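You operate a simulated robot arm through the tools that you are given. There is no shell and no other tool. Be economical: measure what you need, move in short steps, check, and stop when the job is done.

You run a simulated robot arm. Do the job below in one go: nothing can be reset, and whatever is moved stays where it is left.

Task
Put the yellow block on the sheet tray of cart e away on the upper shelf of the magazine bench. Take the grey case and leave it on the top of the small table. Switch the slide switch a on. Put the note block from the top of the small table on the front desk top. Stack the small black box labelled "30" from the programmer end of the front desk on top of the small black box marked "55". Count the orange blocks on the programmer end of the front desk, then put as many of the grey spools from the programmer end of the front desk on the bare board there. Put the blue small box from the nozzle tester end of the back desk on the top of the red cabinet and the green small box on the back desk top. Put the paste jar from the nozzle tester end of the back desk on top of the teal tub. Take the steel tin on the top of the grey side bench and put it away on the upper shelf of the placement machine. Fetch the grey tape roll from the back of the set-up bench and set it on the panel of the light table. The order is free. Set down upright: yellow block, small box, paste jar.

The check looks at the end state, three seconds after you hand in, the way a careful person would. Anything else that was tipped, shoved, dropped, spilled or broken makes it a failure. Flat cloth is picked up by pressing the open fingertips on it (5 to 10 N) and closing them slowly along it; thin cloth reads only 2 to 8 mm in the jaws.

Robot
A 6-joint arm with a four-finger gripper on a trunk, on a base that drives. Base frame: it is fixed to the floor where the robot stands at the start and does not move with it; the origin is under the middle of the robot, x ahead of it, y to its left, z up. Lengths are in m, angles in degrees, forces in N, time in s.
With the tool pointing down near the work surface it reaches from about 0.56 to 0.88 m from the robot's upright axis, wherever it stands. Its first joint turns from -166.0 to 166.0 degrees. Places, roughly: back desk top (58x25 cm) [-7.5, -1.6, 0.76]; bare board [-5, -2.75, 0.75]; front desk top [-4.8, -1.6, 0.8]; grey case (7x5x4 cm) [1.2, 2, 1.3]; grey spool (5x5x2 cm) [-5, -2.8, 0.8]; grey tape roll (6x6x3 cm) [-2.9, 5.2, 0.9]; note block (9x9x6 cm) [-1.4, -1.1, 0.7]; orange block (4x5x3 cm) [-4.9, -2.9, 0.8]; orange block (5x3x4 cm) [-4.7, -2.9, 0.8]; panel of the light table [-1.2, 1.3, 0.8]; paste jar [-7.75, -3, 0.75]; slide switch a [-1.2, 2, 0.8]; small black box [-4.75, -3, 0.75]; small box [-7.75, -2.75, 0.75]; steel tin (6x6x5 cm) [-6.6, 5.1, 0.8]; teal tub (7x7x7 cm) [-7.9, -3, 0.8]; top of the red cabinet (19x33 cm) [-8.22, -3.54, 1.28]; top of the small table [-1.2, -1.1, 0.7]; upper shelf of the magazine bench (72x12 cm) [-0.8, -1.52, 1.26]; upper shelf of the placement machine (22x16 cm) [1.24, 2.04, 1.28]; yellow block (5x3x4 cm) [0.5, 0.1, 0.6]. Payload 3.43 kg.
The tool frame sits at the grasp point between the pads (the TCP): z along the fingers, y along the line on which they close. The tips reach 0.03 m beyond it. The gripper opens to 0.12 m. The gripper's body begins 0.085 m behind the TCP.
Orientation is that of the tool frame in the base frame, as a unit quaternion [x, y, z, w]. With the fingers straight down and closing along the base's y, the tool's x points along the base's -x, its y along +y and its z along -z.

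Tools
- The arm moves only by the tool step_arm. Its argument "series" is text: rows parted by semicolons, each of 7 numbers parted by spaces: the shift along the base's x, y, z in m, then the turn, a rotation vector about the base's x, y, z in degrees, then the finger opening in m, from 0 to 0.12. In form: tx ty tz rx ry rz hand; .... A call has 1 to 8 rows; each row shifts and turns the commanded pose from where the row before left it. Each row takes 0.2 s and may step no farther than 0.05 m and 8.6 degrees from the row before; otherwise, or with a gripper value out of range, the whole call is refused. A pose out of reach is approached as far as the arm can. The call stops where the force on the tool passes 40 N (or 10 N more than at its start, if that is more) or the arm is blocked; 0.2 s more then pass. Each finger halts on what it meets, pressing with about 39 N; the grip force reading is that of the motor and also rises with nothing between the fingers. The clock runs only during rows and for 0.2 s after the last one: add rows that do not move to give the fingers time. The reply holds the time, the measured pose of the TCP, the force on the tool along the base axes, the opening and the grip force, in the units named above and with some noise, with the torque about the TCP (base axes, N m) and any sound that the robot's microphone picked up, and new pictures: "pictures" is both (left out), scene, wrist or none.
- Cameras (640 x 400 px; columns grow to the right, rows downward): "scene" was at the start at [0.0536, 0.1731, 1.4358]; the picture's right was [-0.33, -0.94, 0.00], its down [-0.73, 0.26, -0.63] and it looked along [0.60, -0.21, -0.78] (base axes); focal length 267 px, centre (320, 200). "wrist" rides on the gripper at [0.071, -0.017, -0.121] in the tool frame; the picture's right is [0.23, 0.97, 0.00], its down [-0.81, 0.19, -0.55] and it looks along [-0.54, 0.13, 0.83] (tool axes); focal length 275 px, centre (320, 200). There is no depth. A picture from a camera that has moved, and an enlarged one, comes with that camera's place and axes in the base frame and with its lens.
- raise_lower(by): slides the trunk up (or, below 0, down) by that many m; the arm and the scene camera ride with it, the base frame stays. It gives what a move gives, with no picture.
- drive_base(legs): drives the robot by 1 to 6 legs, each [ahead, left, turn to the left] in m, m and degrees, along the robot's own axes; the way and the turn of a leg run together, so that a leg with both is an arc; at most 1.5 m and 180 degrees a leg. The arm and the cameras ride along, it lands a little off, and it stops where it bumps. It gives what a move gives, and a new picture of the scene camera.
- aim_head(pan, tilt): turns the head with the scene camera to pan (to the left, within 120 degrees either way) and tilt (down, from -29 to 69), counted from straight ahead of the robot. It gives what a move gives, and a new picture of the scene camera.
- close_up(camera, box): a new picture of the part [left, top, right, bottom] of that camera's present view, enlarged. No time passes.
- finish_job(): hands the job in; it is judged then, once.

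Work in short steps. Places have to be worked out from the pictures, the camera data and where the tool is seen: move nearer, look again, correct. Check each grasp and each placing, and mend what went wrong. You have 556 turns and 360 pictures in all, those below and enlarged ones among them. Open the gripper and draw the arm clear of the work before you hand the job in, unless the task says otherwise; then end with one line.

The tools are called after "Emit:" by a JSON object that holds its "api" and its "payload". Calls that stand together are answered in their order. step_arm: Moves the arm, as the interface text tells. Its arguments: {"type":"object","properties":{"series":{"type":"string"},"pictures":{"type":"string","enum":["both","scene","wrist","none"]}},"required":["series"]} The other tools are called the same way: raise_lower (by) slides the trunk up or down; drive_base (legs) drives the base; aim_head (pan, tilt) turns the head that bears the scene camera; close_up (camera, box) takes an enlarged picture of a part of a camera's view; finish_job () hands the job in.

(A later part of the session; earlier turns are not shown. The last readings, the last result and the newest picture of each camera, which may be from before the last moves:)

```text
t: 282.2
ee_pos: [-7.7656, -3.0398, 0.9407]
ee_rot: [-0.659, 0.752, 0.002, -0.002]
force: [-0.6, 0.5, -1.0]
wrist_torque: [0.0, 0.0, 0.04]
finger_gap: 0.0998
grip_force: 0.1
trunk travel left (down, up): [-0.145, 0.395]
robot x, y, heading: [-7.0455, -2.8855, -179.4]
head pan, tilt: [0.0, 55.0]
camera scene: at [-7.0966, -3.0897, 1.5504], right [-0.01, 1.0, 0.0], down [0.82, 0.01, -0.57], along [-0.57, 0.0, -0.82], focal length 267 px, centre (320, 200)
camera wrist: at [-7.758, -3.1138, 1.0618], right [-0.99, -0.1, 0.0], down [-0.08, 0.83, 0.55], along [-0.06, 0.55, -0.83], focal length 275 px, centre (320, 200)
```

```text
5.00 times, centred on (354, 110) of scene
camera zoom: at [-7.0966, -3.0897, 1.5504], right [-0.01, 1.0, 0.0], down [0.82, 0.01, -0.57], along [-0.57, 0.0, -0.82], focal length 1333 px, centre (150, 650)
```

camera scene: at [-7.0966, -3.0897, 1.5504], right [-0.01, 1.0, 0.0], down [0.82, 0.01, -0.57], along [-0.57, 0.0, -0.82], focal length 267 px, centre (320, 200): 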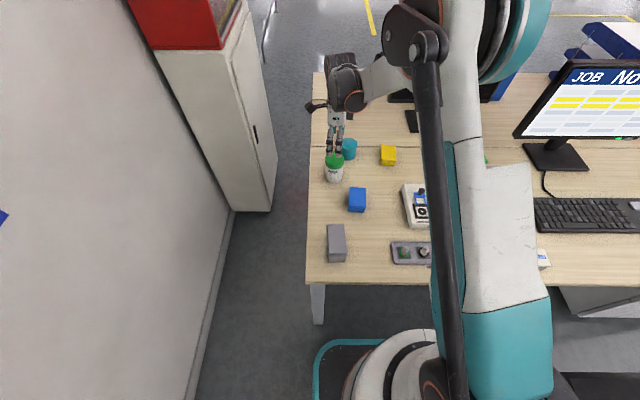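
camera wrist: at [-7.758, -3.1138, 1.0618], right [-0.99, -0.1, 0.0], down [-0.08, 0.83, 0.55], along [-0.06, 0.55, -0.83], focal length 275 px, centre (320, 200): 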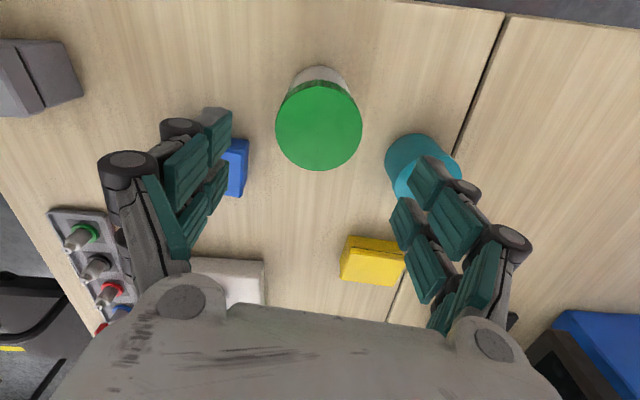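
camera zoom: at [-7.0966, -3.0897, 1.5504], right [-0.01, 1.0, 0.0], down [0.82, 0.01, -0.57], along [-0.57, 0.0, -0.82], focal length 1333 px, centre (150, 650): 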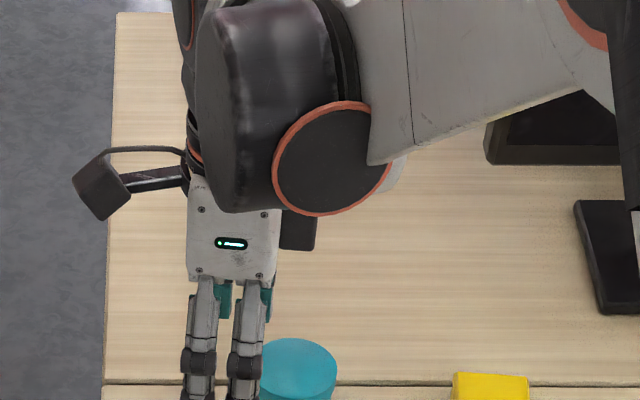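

Lid top ≈0.85, centre (−7.765, −3.043). Descend to TCP 0.80 around the jar and close.

Emit:
{"api": "step_arm", "payload": {"series": "0 -0.003 -0.045 0 0 0 0.1; 0 0 -0.045 0 0 0 0.1; 0 0 -0.045 0 0 0 0.1; 0 0 -0.005 0 0 0 0.1", "pictures": "wrist"}}

```text
t: 283.2
ee_pos: [-7.7655, -3.0441, 0.8003]
ee_rot: [-0.66, 0.752, 0.002, -0.002]
force: [0.3, 0.3, 0.2]
wrist_torque: [0.04, -0.05, 0.03]
finger_gap: 0.1002
grip_force: 0.0
trunk travel left (down, up): [-0.145, 0.395]
robot x, y, heading: [-7.0481, -2.8886, -179.7]
head pan, tilt: [0.0, 55.0]
camera wrist: at [-7.7576, -3.118, 0.9214], right [-0.99, -0.1, 0.0], down [-0.08, 0.83, 0.55], along [-0.06, 0.55, -0.83], focal length 275 px, centre (320, 200)
```

wrist: 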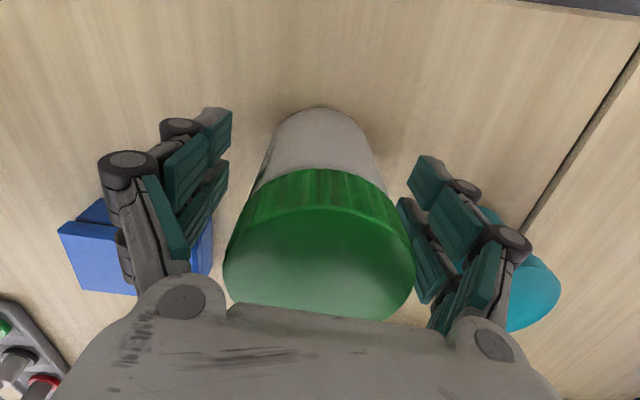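

Jar sits between the fingers. Close.

Emit:
{"api": "step_arm", "payload": {"series": "0 0 0 0 0 0 0.04; 0 0 0 0 0 0 0.04; 0 0 0 0 0 0 0.04; 0 0 0 0 0 0 0.04", "pictures": "wrist"}}

```text
t: 284.2
ee_pos: [-7.7636, -3.046, 0.8006]
ee_rot: [-0.659, 0.752, 0.003, -0.002]
force: [-4.7, -0.3, 7.9]
wrist_torque: [-0.04, -0.16, -0.05]
finger_gap: 0.0664
grip_force: 38.7
trunk travel left (down, up): [-0.145, 0.395]
robot x, y, heading: [-7.0474, -2.8878, -179.5]
head pan, tilt: [0.0, 55.0]
camera wrist: at [-7.7571, -3.1178, 0.9225], right [-0.99, -0.1, 0.01], down [-0.08, 0.83, 0.55], along [-0.06, 0.55, -0.83], focal length 275 px, centre (320, 200)
```

wrist: 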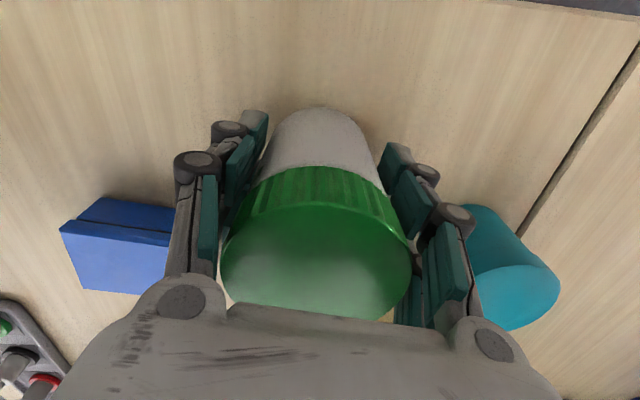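

Gripped at 66 mm. Lift 0.13 and move over the tub.

Emit:
{"api": "step_arm", "payload": {"series": "0 0 0.03 0 0 0 0.04; 0 0 0.05 0 0 0 0.04; 0 0 0.05 0 0 0 0.04; -0.039 0.022 0 0 0 0 0.04; -0.039 0.022 0 0 0 0 0.04; -0.039 0.022 0 0 0 0 0.04; 0 0 0 0 0 0 0.04"}}

Emit:
{"api": "close_up", "payload": {"camera": "scene", "box": [290, 80, 450, 180]}}

```text
t: 285.8
ee_pos: [-7.883, -2.9776, 0.9289]
ee_rot: [-0.659, 0.752, 0.002, -0.001]
force: [0.5, 0.4, -4.2]
wrist_torque: [-0.04, -0.02, -0.04]
finger_gap: 0.0659
grip_force: 38.8
trunk travel left (down, up): [-0.145, 0.395]
robot x, y, heading: [-7.0439, -2.8885, -179.3]
head pan, tilt: [0.0, 55.0]
camera scene: at [-7.0972, -3.0894, 1.5504], right [-0.01, 1.0, 0.0], down [0.82, 0.01, -0.57], along [-0.57, 0.0, -0.82], focal length 267 px, centre (320, 200)
camera wrist: at [-7.876, -3.0508, 1.0508], right [-0.99, -0.1, 0.0], down [-0.08, 0.83, 0.55], along [-0.06, 0.55, -0.83], focal length 275 px, centre (320, 200)
```

scene: 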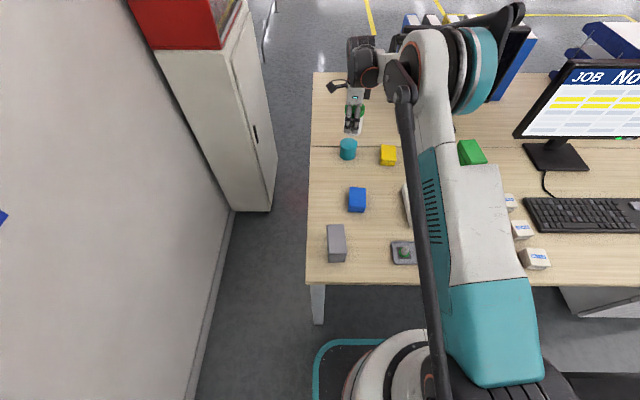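
wrist: 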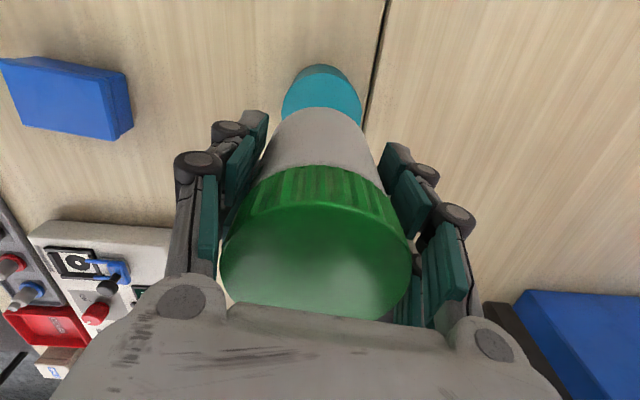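

```text
4.00 times, centred on (370, 130) of scene
camera zoom: at [-7.0972, -3.0894, 1.5504], right [-0.01, 1.0, 0.0], down [0.82, 0.01, -0.57], along [-0.57, 0.0, -0.82], focal length 1066 px, centre (120, 480)
```

zoom: 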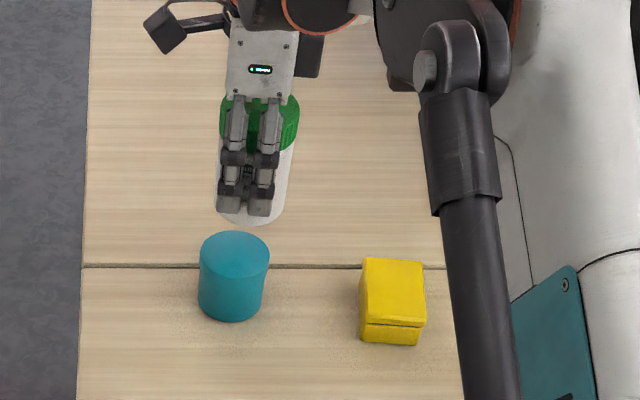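

Jar should shift −8 mm in y to centre on the tub. Then lower to near contact.

Emit:
{"api": "step_arm", "payload": {"series": "0.002 -0.008 0 0 0 0 0.04; 0 0 -0.03 0 0 0 0.04; 0 0 -0.012 0 0 0 0.04; 0 0 0 0 0 0 0.04", "pictures": "wrist"}}

Emit:
{"api": "close_up", "payload": {"camera": "scene", "box": [290, 80, 450, 180]}}

```text
t: 286.8
ee_pos: [-7.8816, -2.9869, 0.8869]
ee_rot: [-0.659, 0.752, 0.002, -0.002]
force: [-0.1, -0.7, -2.9]
wrist_torque: [-0.01, 0.03, -0.01]
finger_gap: 0.0661
grip_force: 39.0
trunk travel left (down, up): [-0.145, 0.395]
robot x, y, heading: [-7.045, -2.8856, -179.8]
head pan, tilt: [0.0, 55.0]
camera wrist: at [-7.8736, -3.0597, 1.0096], right [-0.99, -0.1, 0.0], down [-0.08, 0.83, 0.55], along [-0.06, 0.55, -0.83], focal length 275 px, centre (320, 200)
```

wrist: 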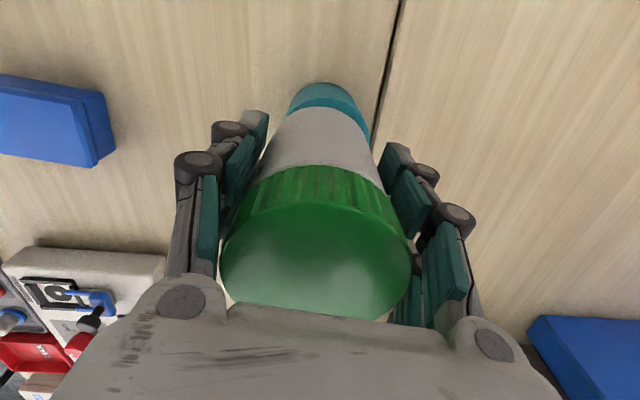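

```text
4.00 times, centred on (370, 130) of scene
camera zoom: at [-7.0966, -3.0897, 1.5504], right [-0.01, 1.0, 0.0], down [0.82, 0.01, -0.57], along [-0.57, 0.0, -0.82], focal length 1066 px, centre (120, 480)
```

zoom: 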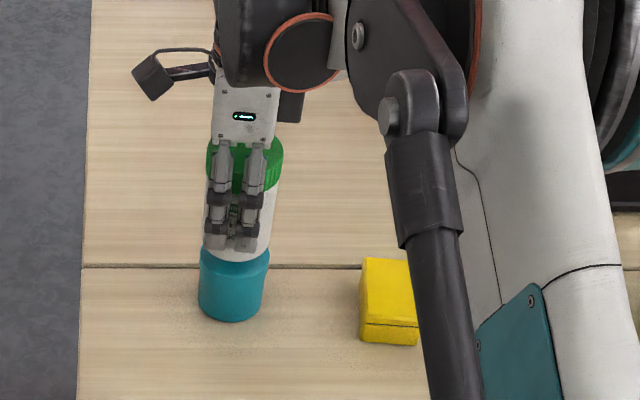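

Aligned on the tub. Lower in 3 mm steps.

Emit:
{"api": "step_arm", "payload": {"series": "0 0 -0.004 0 0 0 0.04; 0 0 -0.003 0 0 0 0.04; 0 0 -0.003 0 0 0 0.04; 0 0 0 0 0 0 0.04", "pictures": "none"}}

Emit:
{"api": "step_arm", "payload": {"series": "0 0 -0.002 0 0 0 0.04; 0 0 0 0 0 0 0.04", "pictures": "none"}}

Emit:
{"api": "step_arm", "payload": {"series": "0 0 -0.002 0 0 0 0.04; 0 0 0 0 0 0 0.04", "pictures": "none"}}

```text
t: 287.8
ee_pos: [-7.8813, -2.9867, 0.8778]
ee_rot: [-0.659, 0.752, 0.002, -0.001]
force: [0.1, -0.1, -4.0]
wrist_torque: [-0.01, 0.0, 0.02]
finger_gap: 0.0661
grip_force: 39.2
trunk travel left (down, up): [-0.145, 0.395]
robot x, y, heading: [-7.0429, -2.8867, -179.7]
head pan, tilt: [0.0, 55.0]
```

```text
t: 288.4
ee_pos: [-7.8806, -2.9839, 0.876]
ee_rot: [-0.659, 0.752, 0.002, -0.001]
force: [-0.9, 0.5, -2.9]
wrist_torque: [-0.02, 0.03, 0.0]
finger_gap: 0.0661
grip_force: 39.2
trunk travel left (down, up): [-0.145, 0.395]
robot x, y, heading: [-7.0481, -2.8884, -179.6]
head pan, tilt: [0.0, 55.0]
```

```text
t: 289.0
ee_pos: [-7.8803, -2.9867, 0.8743]
ee_rot: [-0.659, 0.752, 0.002, -0.001]
force: [0.2, 0.1, -3.5]
wrist_torque: [-0.01, 0.01, 0.0]
finger_gap: 0.0659
grip_force: 39.4
trunk travel left (down, up): [-0.145, 0.395]
robot x, y, heading: [-7.0506, -2.8873, -179.5]
head pan, tilt: [0.0, 55.0]
```

Emit:
{"api": "step_arm", "payload": {"series": "0 0 -0.002 0 0 0 0.04; 0 0 0 0 0 0 0.04", "pictures": "none"}}

Emit:
{"api": "step_arm", "payload": {"series": "0 0 -0.002 0 0 0 0.04; 0 0 0 0 0 0 0.04", "pictures": "none"}}

Emit:
{"api": "step_arm", "payload": {"series": "0 0 -0.002 0 0 0 0.04; 0 0 0 0 0 0 0.04", "pictures": "none"}}

```text
t: 289.6
ee_pos: [-7.88, -2.985, 0.8728]
ee_rot: [-0.66, 0.752, 0.002, -0.002]
force: [-0.2, 0.5, -3.0]
wrist_torque: [-0.05, -0.02, -0.02]
finger_gap: 0.0662
grip_force: 39.3
trunk travel left (down, up): [-0.145, 0.395]
robot x, y, heading: [-7.043, -2.8888, -179.6]
head pan, tilt: [0.0, 55.0]
```

```text
t: 290.2
ee_pos: [-7.8802, -2.9856, 0.87]
ee_rot: [-0.659, 0.752, 0.002, -0.002]
force: [0.3, 0.3, -2.5]
wrist_torque: [-0.02, 0.03, 0.01]
finger_gap: 0.0657
grip_force: 38.7
trunk travel left (down, up): [-0.145, 0.395]
robot x, y, heading: [-7.0489, -2.8872, -179.6]
head pan, tilt: [0.0, 55.0]
```

```text
t: 290.8
ee_pos: [-7.8796, -2.9866, 0.8685]
ee_rot: [-0.659, 0.752, 0.002, -0.002]
force: [-0.7, -1.3, -2.8]
wrist_torque: [0.01, 0.02, 0.01]
finger_gap: 0.0659
grip_force: 38.9
trunk travel left (down, up): [-0.145, 0.395]
robot x, y, heading: [-7.0487, -2.8879, -179.7]
head pan, tilt: [0.0, 55.0]
```

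Emit:
{"api": "step_arm", "payload": {"series": "0 0 -0.002 0 0 0 0.04; 0 0 0 0 0 0 0.04", "pictures": "none"}}

Emit:
{"api": "step_arm", "payload": {"series": "0 0 -0.002 0 0 0 0.04; 0 0 0 0 0 0 0.04", "pictures": "none"}}

Emit:
{"api": "step_arm", "payload": {"series": "0 0 -0.002 0 0 0 0.04; 0 0 0 0 0 0 0.04", "pictures": "wrist"}}

```text
t: 291.4
ee_pos: [-7.8799, -2.9851, 0.8685]
ee_rot: [-0.659, 0.752, 0.002, -0.002]
force: [-0.7, -1.3, 8.6]
wrist_torque: [-0.08, -0.27, -0.02]
finger_gap: 0.0658
grip_force: 39.6
trunk travel left (down, up): [-0.145, 0.395]
robot x, y, heading: [-7.0484, -2.8889, -179.7]
head pan, tilt: [0.0, 55.0]
```

```text
t: 292.0
ee_pos: [-7.8802, -2.9856, 0.8665]
ee_rot: [-0.659, 0.752, 0.003, -0.003]
force: [-3.9, -2.1, 23.6]
wrist_torque: [0.12, -0.28, 0.08]
finger_gap: 0.0659
grip_force: 39.1
trunk travel left (down, up): [-0.145, 0.395]
robot x, y, heading: [-7.0458, -2.8901, -179.3]
head pan, tilt: [0.0, 55.0]
```

```text
t: 292.6
ee_pos: [-7.8785, -2.9853, 0.8637]
ee_rot: [-0.66, 0.752, 0.003, -0.002]
force: [0.5, 0.7, 23.1]
wrist_torque: [0.23, -0.44, -0.02]
finger_gap: 0.065
grip_force: 38.4
trunk travel left (down, up): [-0.145, 0.395]
robot x, y, heading: [-7.0463, -2.8844, -179.4]
head pan, tilt: [0.0, 55.0]
camera wrist: at [-7.8717, -3.0586, 0.9854], right [-0.99, -0.1, 0.01], down [-0.08, 0.83, 0.55], along [-0.06, 0.55, -0.83], focal length 275 px, centre (320, 200)
```

wrist: 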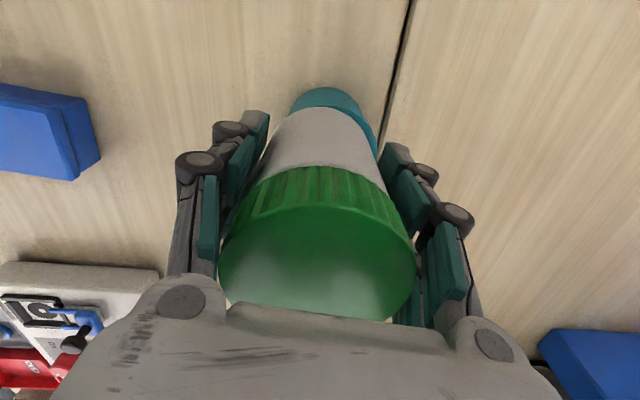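

Seated on the tub. Ease 3 mm, open slowly and rise straight up.

Emit:
{"api": "step_arm", "payload": {"series": "0 0 0.003 0 0 0 0.06; 0 0 0 0 0 0 0.075; 0 0 0 0 0 0 0.095; 0 0 0 0 0 0 0.1; 0 0 0.04 0 0 0 0.1; 0 0 0.05 0 0 0 0.1; 0 0 0.05 0 0 0 0.1"}}

Emit:
{"api": "close_up", "payload": {"camera": "scene", "box": [290, 80, 450, 180]}}

```text
t: 294.2
ee_pos: [-7.882, -2.986, 1.0036]
ee_rot: [-0.659, 0.752, 0.002, 0.0]
force: [-0.3, -0.1, 0.4]
wrist_torque: [0.02, -0.02, -0.01]
finger_gap: 0.1
grip_force: 0.6
trunk travel left (down, up): [-0.145, 0.395]
robot x, y, heading: [-7.0472, -2.8856, -179.8]
head pan, tilt: [0.0, 55.0]
camera scene: at [-7.0962, -3.0896, 1.5505], right [-0.01, 1.0, 0.0], down [0.82, 0.01, -0.57], along [-0.57, 0.0, -0.82], focal length 267 px, centre (320, 200)
camera wrist: at [-7.8749, -3.0593, 1.1246], right [-0.99, -0.1, 0.0], down [-0.08, 0.83, 0.55], along [-0.06, 0.55, -0.83], focal length 275 px, centre (320, 200)
```

scene: 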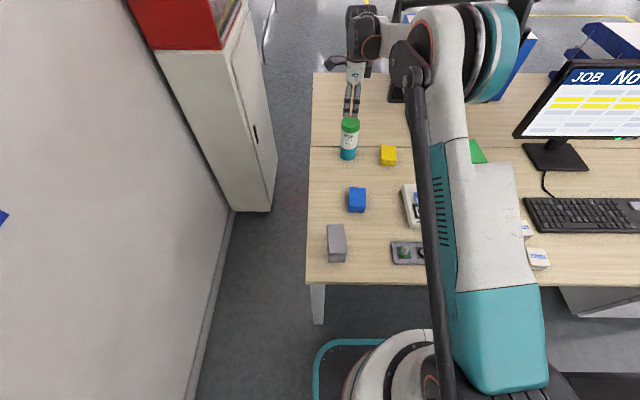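
wrist: 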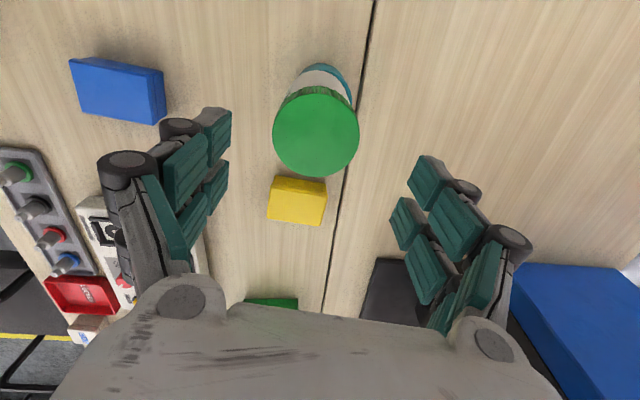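

```text
4.00 times, centred on (370, 130) of scene
camera zoom: at [-7.0962, -3.0896, 1.5505], right [-0.01, 1.0, 0.0], down [0.82, 0.01, -0.57], along [-0.57, 0.0, -0.82], focal length 1066 px, centre (120, 480)
```

zoom: 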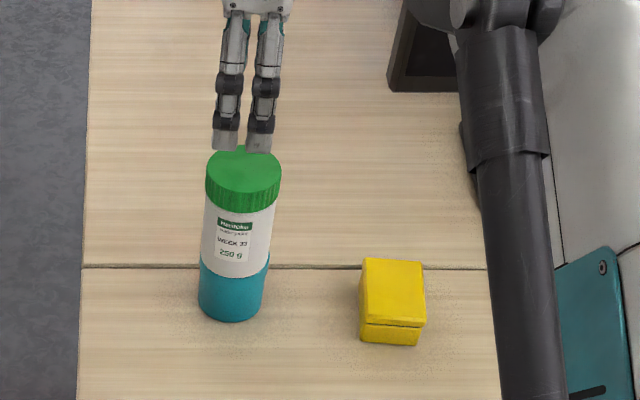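

Jar stands on the tub. Next the green box at ≈(−7.83, −2.505): shift the base slightly right, then move the arm over while turning the fingers to close along y.

Emit:
{"api": "drive_base", "payload": {"legs": [[0.03, -0.1, 0]]}}

Emit:
{"api": "step_arm", "payload": {"series": "0.006 0.03 0.01 0 0 8 0.1; 0.006 0.03 0 0 0 8 0.1; 0.006 0.03 0 0 0 8 0.1; 0.006 0.03 0 0 0 8 0.1; 0.006 0.03 0 0 0 8 0.1; 0.006 0.03 0 0 0 8 0.1", "pictures": "none"}}

Emit:
{"api": "step_arm", "payload": {"series": "0.006 0.03 0 0 0 8 0.1; 0.006 0.03 0 0 0 8 0.1; 0.006 0.03 0 0 0 8 0.1; 0.006 0.03 0 0 0 8 0.1; 0.006 0.03 0 0 0 8 0.1; 0.006 0.03 0 0 0 8 0.1"}}

```text
t: 295.3
ee_pos: [-7.9129, -2.8859, 1.0036]
ee_rot: [-0.66, 0.751, 0.002, -0.002]
force: [0.2, 0.4, -0.3]
wrist_torque: [-0.01, 0.03, -0.03]
finger_gap: 0.1001
grip_force: 0.1
trunk travel left (down, up): [-0.145, 0.395]
robot x, y, heading: [-7.0772, -2.7866, -179.3]
head pan, tilt: [0.0, 55.0]
camera scene: at [-7.1269, -2.9883, 1.5505], right [-0.01, 1.0, 0.0], down [0.82, 0.01, -0.57], along [-0.57, -0.01, -0.82], focal length 267 px, centre (320, 200)
```

scene: 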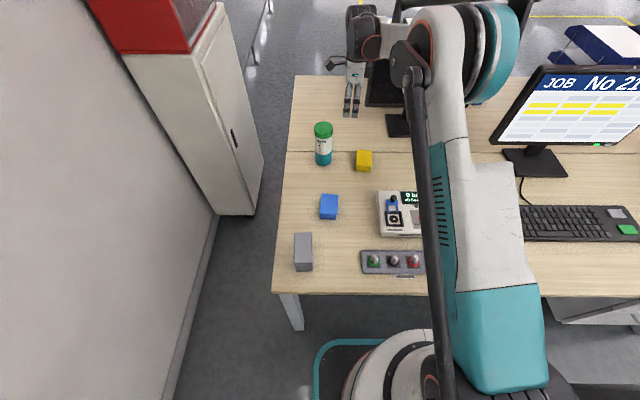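

```text
t: 296.7
ee_pos: [-7.8772, -2.7079, 1.0121]
ee_rot: [0.909, -0.416, -0.001, 0.002]
force: [0.0, -0.5, 0.2]
wrist_torque: [0.03, 0.03, -0.01]
finger_gap: 0.0997
grip_force: 0.1
trunk travel left (down, up): [-0.145, 0.395]
robot x, y, heading: [-7.0784, -2.7848, -179.4]
head pan, tilt: [0.0, 55.0]
```

```text
t: 298.1
ee_pos: [-7.8428, -2.526, 1.0122]
ee_rot: [1.0, -0.011, 0.0, 0.003]
force: [0.2, -1.1, -0.2]
wrist_torque: [0.0, -0.04, 0.0]
finger_gap: 0.0999
grip_force: 0.1
trunk travel left (down, up): [-0.145, 0.395]
robot x, y, heading: [-7.0764, -2.7871, -179.3]
head pan, tilt: [0.0, 55.0]
camera scene: at [-7.1266, -2.9883, 1.5505], right [-0.01, 1.0, 0.0], down [0.82, 0.01, -0.57], along [-0.57, -0.01, -0.82], focal length 267 px, centre (320, 200)
camera wrist: at [-7.7722, -2.5098, 1.1334], right [0.21, -0.98, 0.01], down [-0.81, -0.17, 0.55], along [-0.54, -0.12, -0.83], focal length 275 px, centre (320, 200)
```

scene: 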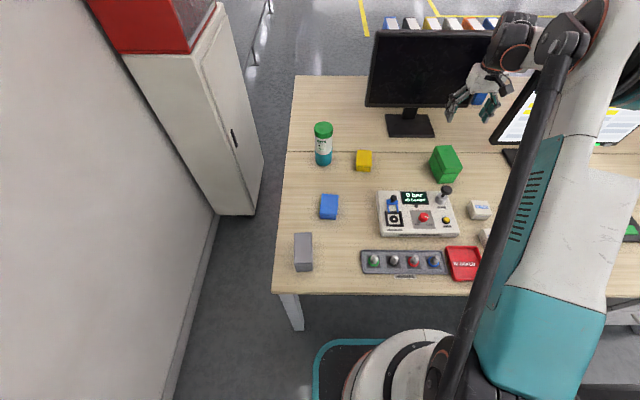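
wrist: 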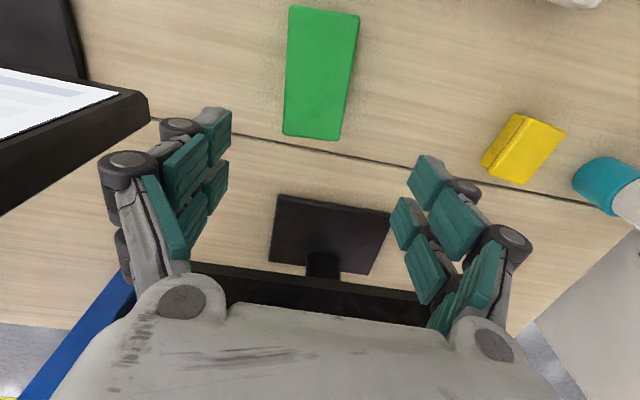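

Green box centre ≈(−7.826, −2.521), 6.8 cm wide, top ≈0.83, turned +6°. The job monitor's edge is about 8 cm to the side. Align, narrow the opening to 0.09, and descend partially.

Emit:
{"api": "step_arm", "payload": {"series": "0.008 0.003 0 0 0 7 0.09; 0.008 0.002 -0.04 0 0 0 0.09; 0 0 -0.04 0 0 0 0.09"}}

```text
t: 298.9
ee_pos: [-7.825, -2.5199, 0.9313]
ee_rot: [0.999, 0.049, 0.0, 0.002]
force: [0.5, -0.1, 0.2]
wrist_torque: [0.01, -0.04, 0.02]
finger_gap: 0.0899
grip_force: 0.1
trunk travel left (down, up): [-0.145, 0.395]
robot x, y, heading: [-7.0781, -2.7896, -179.4]
head pan, tilt: [0.0, 55.0]
camera scene: at [-7.1272, -2.9883, 1.5504], right [-0.01, 1.0, 0.0], down [0.82, 0.01, -0.57], along [-0.57, -0.01, -0.82], focal length 267 px, centre (320, 200)
camera wrist: at [-7.756, -2.4957, 1.0532], right [0.33, -0.95, 0.01], down [-0.79, -0.27, 0.55], along [-0.52, -0.18, -0.83], focal length 275 px, centre (320, 200)
```

scene: 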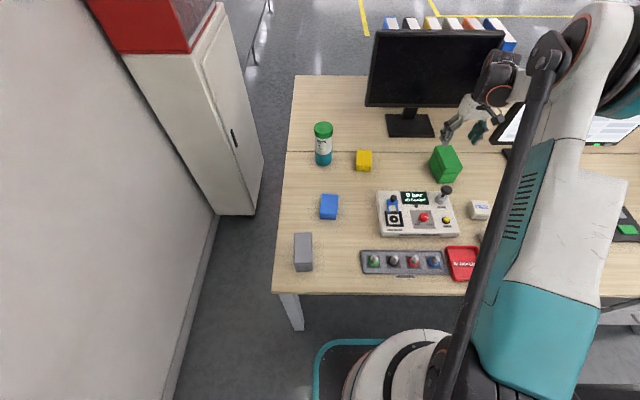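
wrist: 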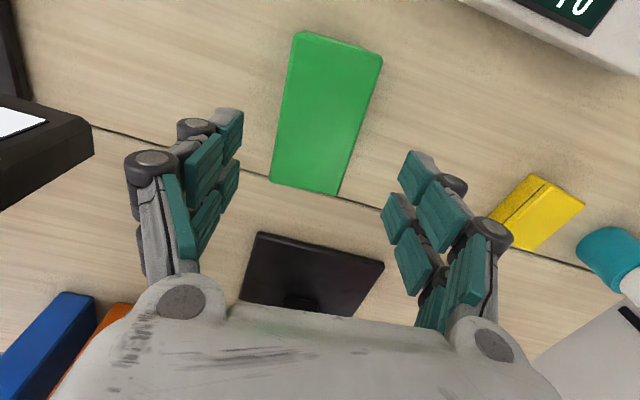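

Aligned. Descend to 0.80 and grip.

Emit:
{"api": "step_arm", "payload": {"series": "0.003 0 -0.045 0 0 0 0.09; 0 0 -0.045 0 0 0 0.09; 0 0 -0.04 0 0 0 0.09", "pictures": "wrist"}}

```text
t: 299.7
ee_pos: [-7.8211, -2.5212, 0.8017]
ee_rot: [0.999, 0.049, 0.0, 0.003]
force: [0.4, -0.5, -0.7]
wrist_torque: [0.03, -0.01, -0.01]
finger_gap: 0.0898
grip_force: 0.0
trunk travel left (down, up): [-0.145, 0.395]
robot x, y, heading: [-7.0765, -2.7889, -179.5]
head pan, tilt: [0.0, 55.0]
camera wrist: at [-7.752, -2.497, 0.9229], right [0.32, -0.95, 0.01], down [-0.79, -0.27, 0.55], along [-0.52, -0.18, -0.83], focal length 275 px, centre (320, 200)
```

wrist: 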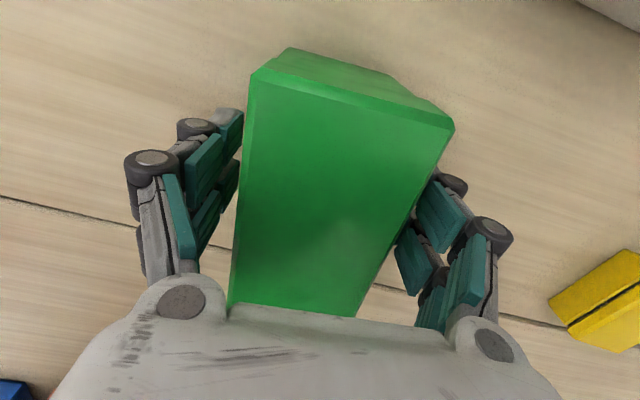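

Emit:
{"api": "step_arm", "payload": {"series": "0 0 0 0 0 0 0.04; 0 0 0 0 0 0 0.04; 0 0 0 0 0 0 0.04; 0 0 0.01 0 0 0 0.04; 0 0 0.04 0 0 0 0.04"}}

```text
t: 300.9
ee_pos: [-7.821, -2.5205, 0.8512]
ee_rot: [0.999, 0.049, 0.001, 0.002]
force: [-0.3, 0.8, -3.2]
wrist_torque: [0.02, -0.03, -0.02]
finger_gap: 0.0646
grip_force: 39.3
trunk travel left (down, up): [-0.145, 0.395]
robot x, y, heading: [-7.0784, -2.7875, -179.6]
head pan, tilt: [0.0, 55.0]
camera scene: at [-7.1269, -2.9884, 1.5505], right [-0.01, 1.0, 0.0], down [0.82, 0.01, -0.57], along [-0.57, -0.01, -0.82], focal length 267 px, centre (320, 200)
camera wrist: at [-7.7529, -2.4972, 0.9726], right [0.32, -0.95, 0.01], down [-0.79, -0.27, 0.55], along [-0.52, -0.18, -0.83], focal length 275 px, centre (320, 200)
```

scene: 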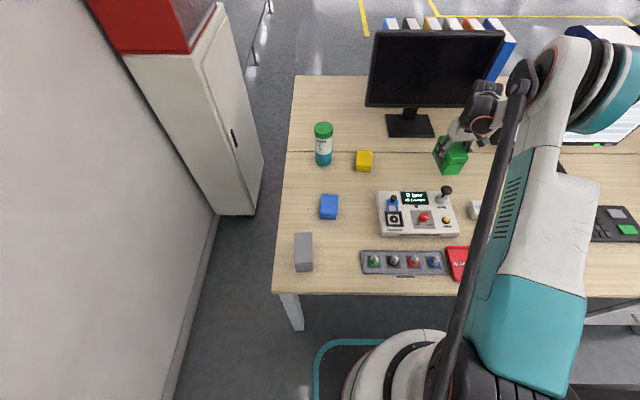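
wrist: 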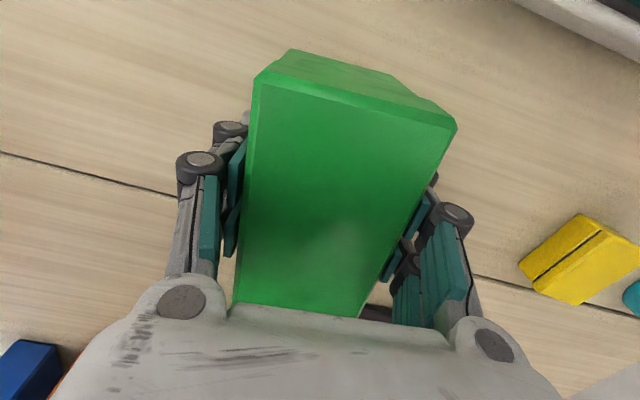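

Green box gripped (65 mm). Raise, back out of the pocket and go to (−6.85, −1.25).

Emit:
{"api": "raise_lower", "payload": {"by": 0.37}}

Emit:
{"api": "drive_base", "payload": {"legs": [[-0.84, 0, 0.5]]}}

```text
t: 304.5
ee_pos: [-7.8229, -2.5218, 1.223]
ee_rot: [0.999, 0.049, -0.001, 0.003]
force: [-0.3, -0.3, -3.1]
wrist_torque: [0.01, 0.0, 0.01]
finger_gap: 0.0645
grip_force: 38.6
trunk travel left (down, up): [-0.515, 0.025]
robot x, y, heading: [-7.0808, -2.7843, -179.7]
head pan, tilt: [0.0, 55.0]
```

```text
t: 309.0
ee_pos: [-6.985, -2.5188, 1.2217]
ee_rot: [0.998, 0.055, 0.0, 0.003]
force: [0.4, 0.5, -2.5]
wrist_torque: [0.0, -0.02, 0.0]
finger_gap: 0.0649
grip_force: 38.7
trunk travel left (down, up): [-0.515, 0.025]
robot x, y, heading: [-6.2379, -2.7714, -179.0]
head pan, tilt: [0.0, 55.0]
camera scene: at [-6.283, -2.9748, 1.9205], right [-0.02, 1.0, 0.0], down [0.82, 0.02, -0.57], along [-0.57, -0.01, -0.82], focal length 267 px, centre (320, 200)
```

scene: 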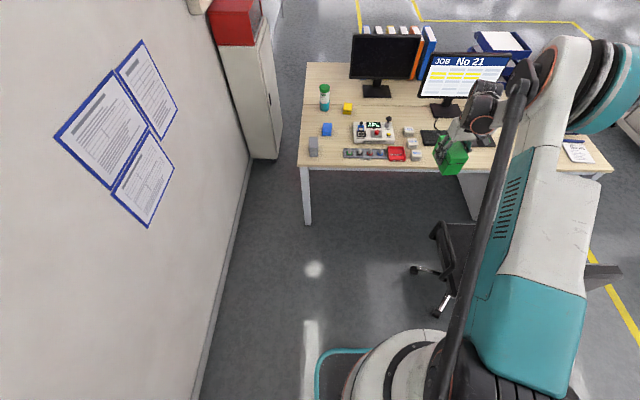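

Emit:
{"api": "drive_base", "payload": {"legs": [[-0.02, 0, -0.9], [-0.01, -1.5, 0], [0.58, 0, 0]]}}

Emit:
{"api": "aim_head", "payload": {"pan": 25, "tilt": 50}}

```text
refused: leg 2 is longer than a leg can be; nothing moved
```

```text
t: 309.9
ee_pos: [-6.9847, -2.5181, 1.2202]
ee_rot: [0.998, 0.056, 0.001, 0.003]
force: [0.4, 0.0, -3.1]
wrist_torque: [-0.02, -0.02, -0.01]
finger_gap: 0.0643
grip_force: 39.1
trunk travel left (down, up): [-0.515, 0.025]
robot x, y, heading: [-6.2399, -2.7687, -178.7]
head pan, tilt: [25.0, 50.0]
camera scene: at [-6.2806, -3.0072, 1.9269], right [-0.44, 0.9, 0.0], down [0.69, 0.34, -0.64], along [-0.58, -0.29, -0.77], focal length 267 px, centre (320, 200)
```

scene: 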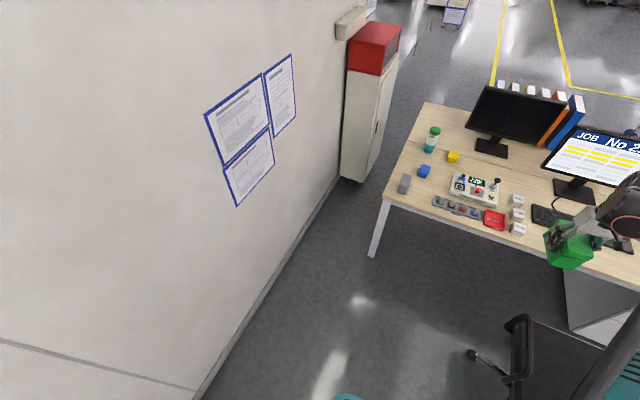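

Emit:
{"api": "drive_base", "payload": {"legs": [[0, 0, -1.1], [0, -1.48, 0], [0.58, 0, 0]]}}

Emit:
{"api": "aim_head", "payload": {"pan": 10, "tilt": 55}}

```text
t: 320.3
ee_pos: [-7.5829, -1.0674, 1.221]
ee_rot: [0.999, 0.048, 0.0, 0.003]
force: [-0.3, 0.1, -3.7]
wrist_torque: [0.02, -0.05, 0.02]
finger_gap: 0.0646
grip_force: 39.1
trunk travel left (down, up): [-0.515, 0.025]
robot x, y, heading: [-6.8419, -1.3379, -179.7]
head pan, tilt: [25.0, 50.0]
camera scene: at [-6.8883, -1.5696, 1.9269], right [-0.43, 0.9, 0.0], down [0.69, 0.33, -0.64], along [-0.58, -0.27, -0.77], focal length 267 px, centre (320, 200)
```

scene: 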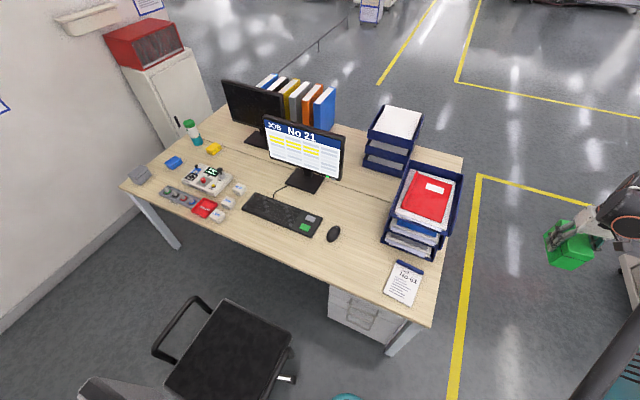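

```text
t: 321.1
ee_pos: [-7.5812, -1.0673, 1.2216]
ee_rot: [0.999, 0.047, 0.001, 0.002]
force: [0.8, 0.6, -3.4]
wrist_torque: [0.04, 0.01, -0.02]
finger_gap: 0.0647
grip_force: 39.1
trunk travel left (down, up): [-0.515, 0.025]
robot x, y, heading: [-6.8385, -1.3381, -179.4]
head pan, tilt: [10.0, 55.0]
camera scene: at [-6.8885, -1.5497, 1.9205], right [-0.18, 0.98, 0.0], down [0.81, 0.15, -0.57], along [-0.56, -0.1, -0.82], focal length 267 px, centre (320, 200)
```

scene: 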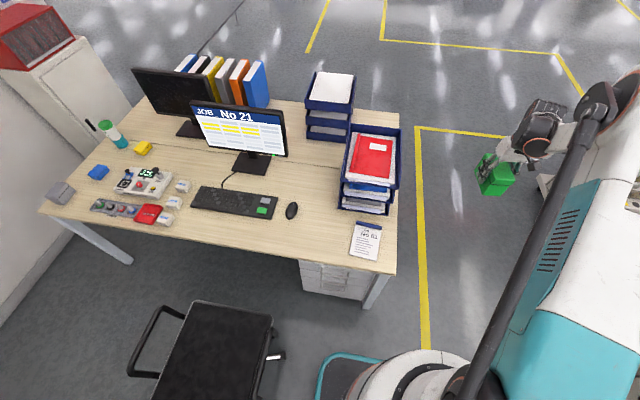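

Free spot at (−7.51, −1.65) between mouse, trays and paper. Swing the arm there at height.

Emit:
{"api": "step_arm", "payload": {"series": "0.012 -0.047 0 0 0 0 0.04; 0.012 -0.047 0 0 0 0 0.04; 0.012 -0.047 0 0 0 0 0.04; 0.012 -0.047 0 0 0 0 0.04; 0.012 -0.047 0 0 0 0 0.04; 0.012 -0.047 0 0 0 0 0.04", "pictures": "none"}}

Emit:
{"api": "step_arm", "payload": {"series": "0 -0.049 0 0 0 0 0.04; 0 -0.049 0 0 0 0 0.04; 0 -0.049 0 0 0 0 0.04; 0 -0.049 0 0 0 0 0.04; 0 -0.049 0 0 0 0 0.04; 0 -0.049 0 0 0 0 0.04"}}

```text
t: 322.5
ee_pos: [-7.5095, -1.3492, 1.223]
ee_rot: [0.999, 0.047, 0.001, 0.002]
force: [0.0, 0.3, -3.3]
wrist_torque: [0.04, -0.04, 0.01]
finger_gap: 0.0645
grip_force: 39.1
trunk travel left (down, up): [-0.515, 0.025]
robot x, y, heading: [-6.8394, -1.3371, -179.6]
head pan, tilt: [10.0, 55.0]
```

```text
t: 323.9
ee_pos: [-7.5093, -1.6443, 1.2228]
ee_rot: [0.999, 0.046, 0.0, 0.001]
force: [-0.6, -1.3, -2.9]
wrist_torque: [0.02, -0.03, -0.03]
finger_gap: 0.0646
grip_force: 38.6
trunk travel left (down, up): [-0.515, 0.025]
robot x, y, heading: [-6.8391, -1.3329, -179.5]
head pan, tilt: [10.0, 55.0]
camera scene: at [-6.8887, -1.5522, 1.9201], right [-0.18, 0.98, 0.0], down [0.81, 0.15, -0.57], along [-0.56, -0.1, -0.82], focal length 267 px, centre (320, 200)
camera wrist: at [-7.44, -1.62, 1.3439], right [0.32, -0.95, 0.0], down [-0.79, -0.26, 0.55], along [-0.52, -0.18, -0.83], focal length 275 px, centre (320, 200)
```

scene: 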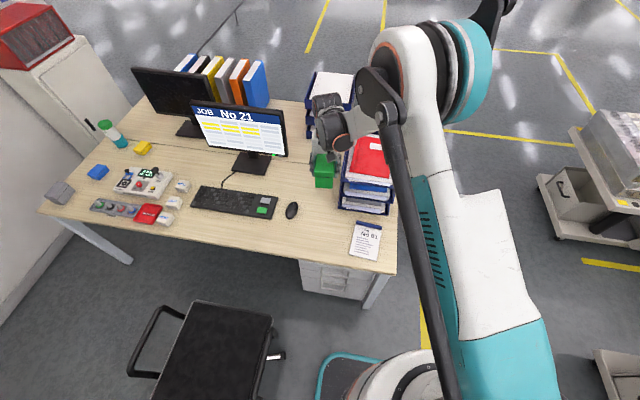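
wrist: 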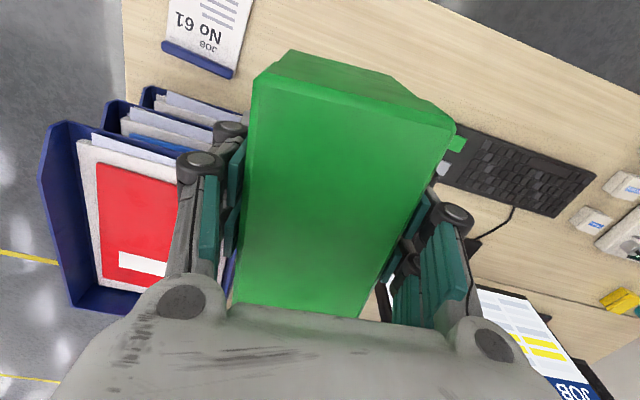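

Clear: trays begin at x≈−7.65. Lower the trunk 0.4 m and then to contact.

Emit:
{"api": "raise_lower", "payload": {"by": -0.4}}

Emit:
{"api": "step_arm", "payload": {"series": "0 0 -0.01 0 0 0 0.04; 0 0 -0.005 0 0 0 0.04; 0 0 0 0 0 0 0.04"}}

```text
t: 327.7
ee_pos: [-7.5083, -1.6424, 0.8229]
ee_rot: [0.999, 0.046, 0.0, 0.003]
force: [0.5, -0.6, -2.7]
wrist_torque: [0.02, 0.0, -0.01]
finger_gap: 0.0647
grip_force: 39.0
trunk travel left (down, up): [-0.115, 0.425]
robot x, y, heading: [-6.8374, -1.3348, -179.7]
head pan, tilt: [10.0, 55.0]
```

```text
t: 328.5
ee_pos: [-7.5094, -1.6422, 0.8083]
ee_rot: [0.999, 0.048, 0.0, 0.002]
force: [0.3, -0.2, -2.8]
wrist_torque: [-0.01, 0.02, 0.01]
finger_gap: 0.0644
grip_force: 38.8
trunk travel left (down, up): [-0.115, 0.425]
robot x, y, heading: [-6.8411, -1.3383, -179.5]
head pan, tilt: [10.0, 55.0]
camera scene: at [-6.8883, -1.5501, 1.5204], right [-0.18, 0.98, 0.0], down [0.81, 0.15, -0.57], along [-0.56, -0.1, -0.82], focal length 267 px, centre (320, 200)
camera wrist: at [-7.4399, -1.6183, 0.9291], right [0.32, -0.95, 0.01], down [-0.79, -0.26, 0.55], along [-0.52, -0.18, -0.83], focal length 275 px, centre (320, 200)
```

scene: 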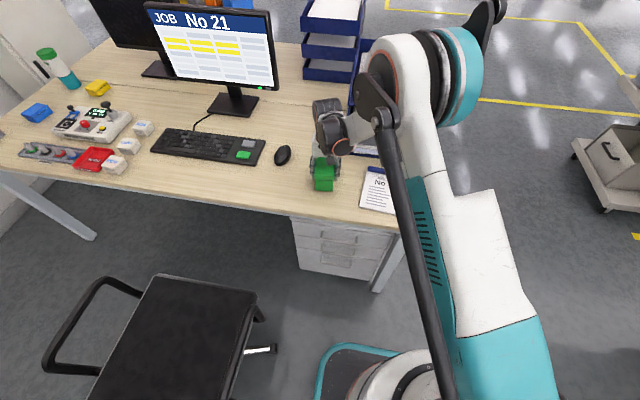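
wrist: 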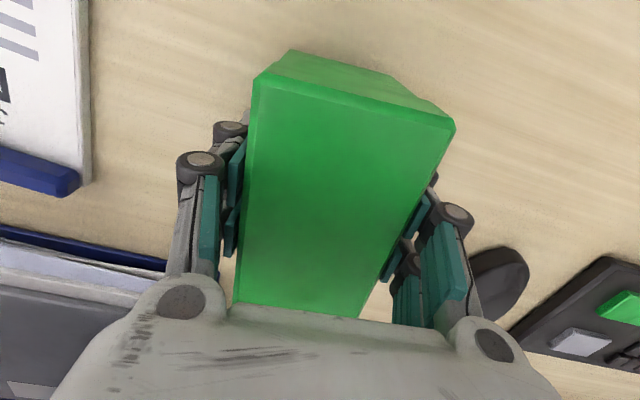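

Emit:
{"api": "step_arm", "payload": {"series": "0 0 -0.003 0 0 0 0.04; 0 0 -0.002 0 0 0 0.04; 0 0 0 0 0 0 0.04", "pictures": "none"}}

Emit:
{"api": "step_arm", "payload": {"series": "0 0 -0.002 0 0 0 0.04; 0 0 0 0 0 0 0.04", "pictures": "none"}}

Emit:
{"api": "step_arm", "payload": {"series": "0 0 -0.002 0 0 0 0.04; 0 0 0 0 0 0 0.04", "pictures": "none"}}

```text
t: 329.3
ee_pos: [-7.5093, -1.642, 0.8032]
ee_rot: [0.999, 0.046, 0.0, 0.002]
force: [0.8, -0.8, -3.0]
wrist_torque: [0.04, -0.03, 0.02]
finger_gap: 0.065
grip_force: 38.2
trunk travel left (down, up): [-0.115, 0.425]
robot x, y, heading: [-6.8384, -1.3362, -179.8]
head pan, tilt: [10.0, 55.0]
```

```text
t: 329.9
ee_pos: [-7.5086, -1.642, 0.8025]
ee_rot: [0.999, 0.047, 0.0, 0.003]
force: [-4.1, -0.5, 14.6]
wrist_torque: [0.4, -0.44, 0.03]
finger_gap: 0.0649
grip_force: 39.4
trunk travel left (down, up): [-0.115, 0.425]
robot x, y, heading: [-6.8386, -1.3347, -180.0]
head pan, tilt: [10.0, 55.0]
```

```text
t: 330.5
ee_pos: [-7.5091, -1.6422, 0.8001]
ee_rot: [0.999, 0.046, -0.001, 0.003]
force: [-7.5, 0.3, 23.5]
wrist_torque: [-0.03, 0.26, 0.04]
finger_gap: 0.0649
grip_force: 39.0
trunk travel left (down, up): [-0.115, 0.425]
robot x, y, heading: [-6.8406, -1.3386, -179.8]
head pan, tilt: [10.0, 55.0]
```

Down. Ease, open, and rise.

Emit:
{"api": "step_arm", "payload": {"series": "0 0 0.002 0 0 0 0.06; 0 0 0 0 0 0 0.085; 0 0 0 0 0 0 0.09; 0 0 0.04 0 0 0 0.09; 0 0 0.05 0 0 0 0.09; 0 0 0.05 0 0 0 0.09; 0 0 0.05 0 0 0 0.09"}}

```text
t: 332.1
ee_pos: [-7.5051, -1.642, 0.9898]
ee_rot: [0.999, 0.047, 0.0, 0.003]
force: [0.5, -1.3, -0.3]
wrist_torque: [-0.01, 0.01, 0.02]
finger_gap: 0.0901
grip_force: 0.2
trunk travel left (down, up): [-0.115, 0.425]
robot x, y, heading: [-6.8416, -1.3361, -179.6]
head pan, tilt: [10.0, 55.0]
camera scene: at [-6.8878, -1.5499, 1.5205], right [-0.18, 0.98, 0.0], down [0.81, 0.15, -0.57], along [-0.56, -0.1, -0.82], focal length 267 px, centre (320, 200)
camera wrist: at [-7.4366, -1.6179, 1.1112], right [0.32, -0.95, 0.01], down [-0.79, -0.26, 0.55], along [-0.52, -0.18, -0.83], focal length 275 px, centre (320, 200)
```

scene: 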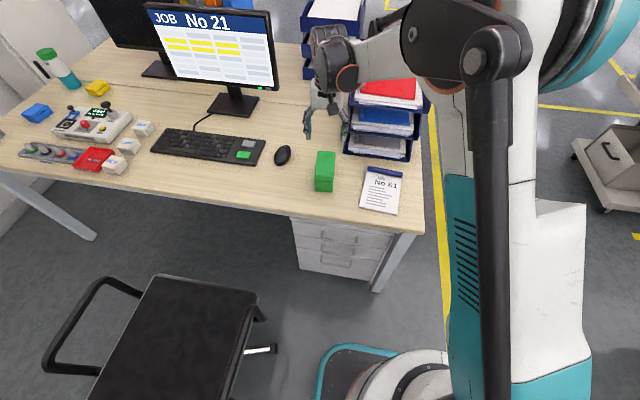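
wrist: 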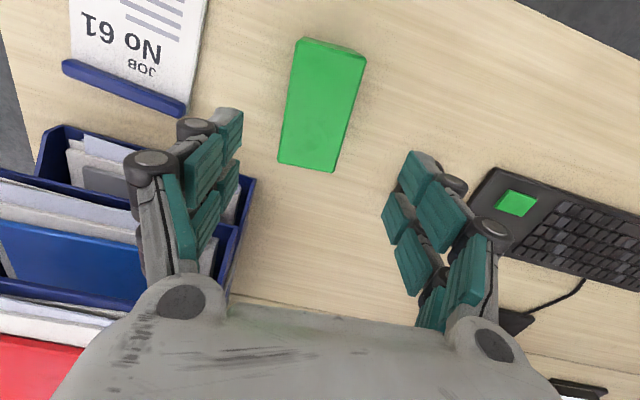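

Green box stands well. Return for the blue box: raise, back out, slide south, and go in again.

Emit:
{"api": "raise_lower", "payload": {"by": 0.3}}

Emit:
{"api": "drive_base", "payload": {"legs": [[-0.6, 0, -0.3], [0, 1.49, 0], [0.75, 0, 0]]}}

Emit:
{"api": "aim_head", "payload": {"pan": 0, "tilt": 55}}

Emit:
{"api": "close_up", "payload": {"camera": "wrist", "box": [0, 0, 640, 400]}}

```text
t: 335.1
ee_pos: [-7.5065, -1.6418, 1.2899]
ee_rot: [0.999, 0.047, 0.0, 0.003]
force: [-0.6, -0.3, -0.9]
wrist_torque: [0.01, -0.01, -0.01]
finger_gap: 0.0902
grip_force: 0.0
trunk travel left (down, up): [-0.415, 0.125]
robot x, y, heading: [-6.8362, -1.3349, -179.5]
head pan, tilt: [10.0, 55.0]
```

```text
t: 349.2
ee_pos: [-7.6388, -3.145, 1.2882]
ee_rot: [0.999, 0.049, 0.0, 0.002]
force: [0.3, -0.8, -0.3]
wrist_torque: [0.0, -0.01, 0.02]
finger_gap: 0.09
grip_force: 0.1
trunk travel left (down, up): [-0.415, 0.125]
robot x, y, heading: [-6.9751, -2.8369, -179.5]
head pan, tilt: [10.0, 55.0]
camera scene: at [-7.0213, -3.0499, 1.8204], right [-0.18, 0.98, 0.0], down [0.81, 0.15, -0.57], along [-0.56, -0.1, -0.82], focal length 267 px, centre (320, 200)
```

scene: 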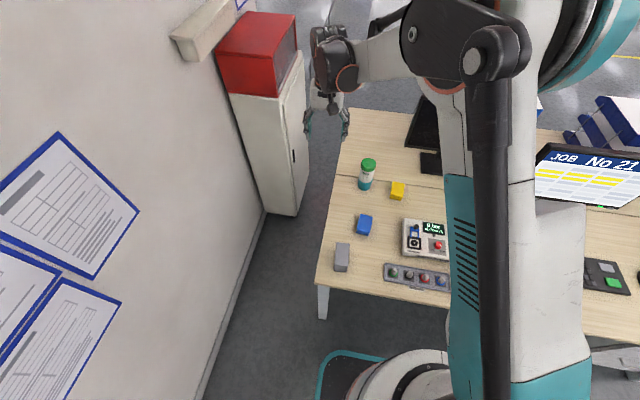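

```text
t: 349.9
ee_pos: [-7.6389, -3.1449, 1.2894]
ee_rot: [0.999, 0.049, 0.0, 0.003]
force: [-0.6, 1.0, -0.1]
wrist_torque: [0.01, -0.02, -0.01]
finger_gap: 0.0899
grip_force: 0.1
trunk travel left (down, up): [-0.415, 0.125]
robot x, y, heading: [-6.9706, -2.8374, -179.4]
head pan, tilt: [0.0, 55.0]
camera scene: at [-7.0217, -3.0375, 1.8204], right [-0.01, 1.0, 0.0], down [0.82, 0.01, -0.57], along [-0.57, -0.01, -0.82], focal length 267 px, centre (320, 200)
```

scene: 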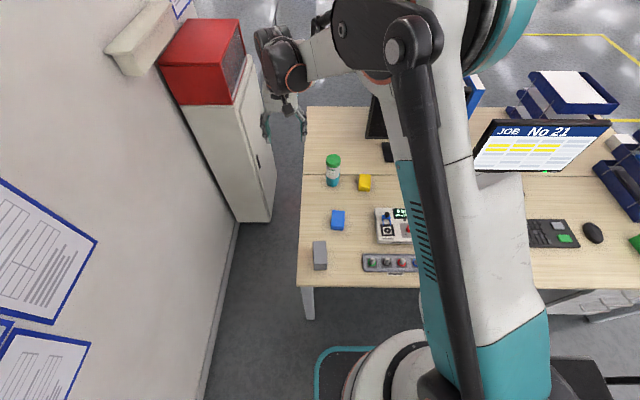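

```text
1.00 times, centred on (320, 200) of wrist (not enlarged: the box is as wide or as high as the picture)
camera zoom: at [-7.5692, -3.1199, 1.4106], right [0.32, -0.95, 0.01], down [-0.79, -0.27, 0.55], along [-0.52, -0.18, -0.83], focal length 275 px, centre (320, 200)
```

zoom: 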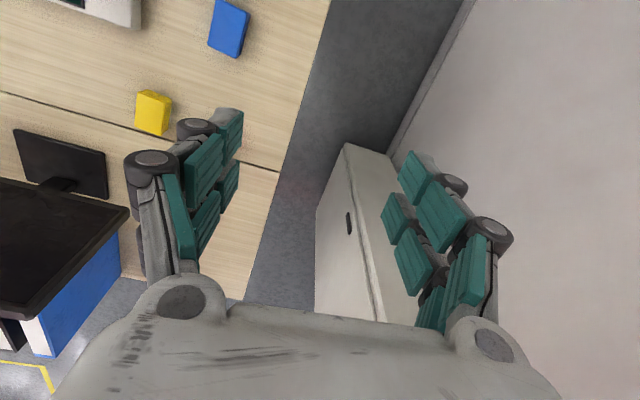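

Blue box ≈(−7.642, −2.958). Move over it and lower the trunk for a close look.

Emit:
{"api": "step_arm", "payload": {"series": "0 0.047 0 0 0 0 0.1; 0 0.047 0 0 0 0 0.1; 0 0.047 0 0 0 0 0.1; 0 0.046 0 0 0 0 0.1", "pictures": "none"}}

Emit:
{"api": "raise_lower", "payload": {"by": -0.36}}

Emit:
{"api": "close_up", "payload": {"camera": "wrist", "box": [0, 0, 640, 400]}}

```text
t: 350.9
ee_pos: [-7.6363, -2.9544, 1.2929]
ee_rot: [0.999, 0.049, 0.0, 0.003]
force: [0.8, 0.4, -0.3]
wrist_torque: [-0.05, -0.03, 0.01]
finger_gap: 0.1002
grip_force: 0.0
trunk travel left (down, up): [-0.415, 0.125]
robot x, y, heading: [-6.9697, -2.8349, -179.4]
head pan, tilt: [0.0, 55.0]
```

```text
t: 354.4
ee_pos: [-7.6363, -2.9547, 0.9317]
ee_rot: [0.999, 0.049, 0.001, 0.003]
force: [0.8, 0.2, -0.1]
wrist_torque: [-0.01, 0.01, -0.03]
finger_gap: 0.0998
grip_force: 0.1
trunk travel left (down, up): [-0.055, 0.485]
robot x, y, heading: [-6.9726, -2.833, -179.3]
head pan, tilt: [0.0, 55.0]
```

```text
1.00 times, centred on (320, 200) of wrist (not enlarged: the box is as wide or as high as the picture)
camera zoom: at [-7.5686, -2.9312, 1.0536], right [0.32, -0.95, 0.01], down [-0.79, -0.27, 0.55], along [-0.52, -0.18, -0.83], focal length 275 px, centre (320, 200)
```

zoom: 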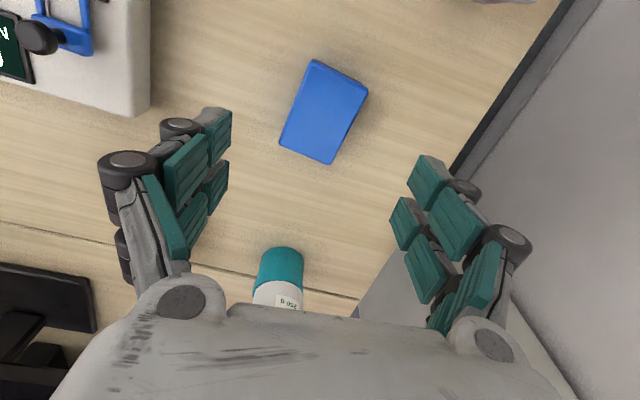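

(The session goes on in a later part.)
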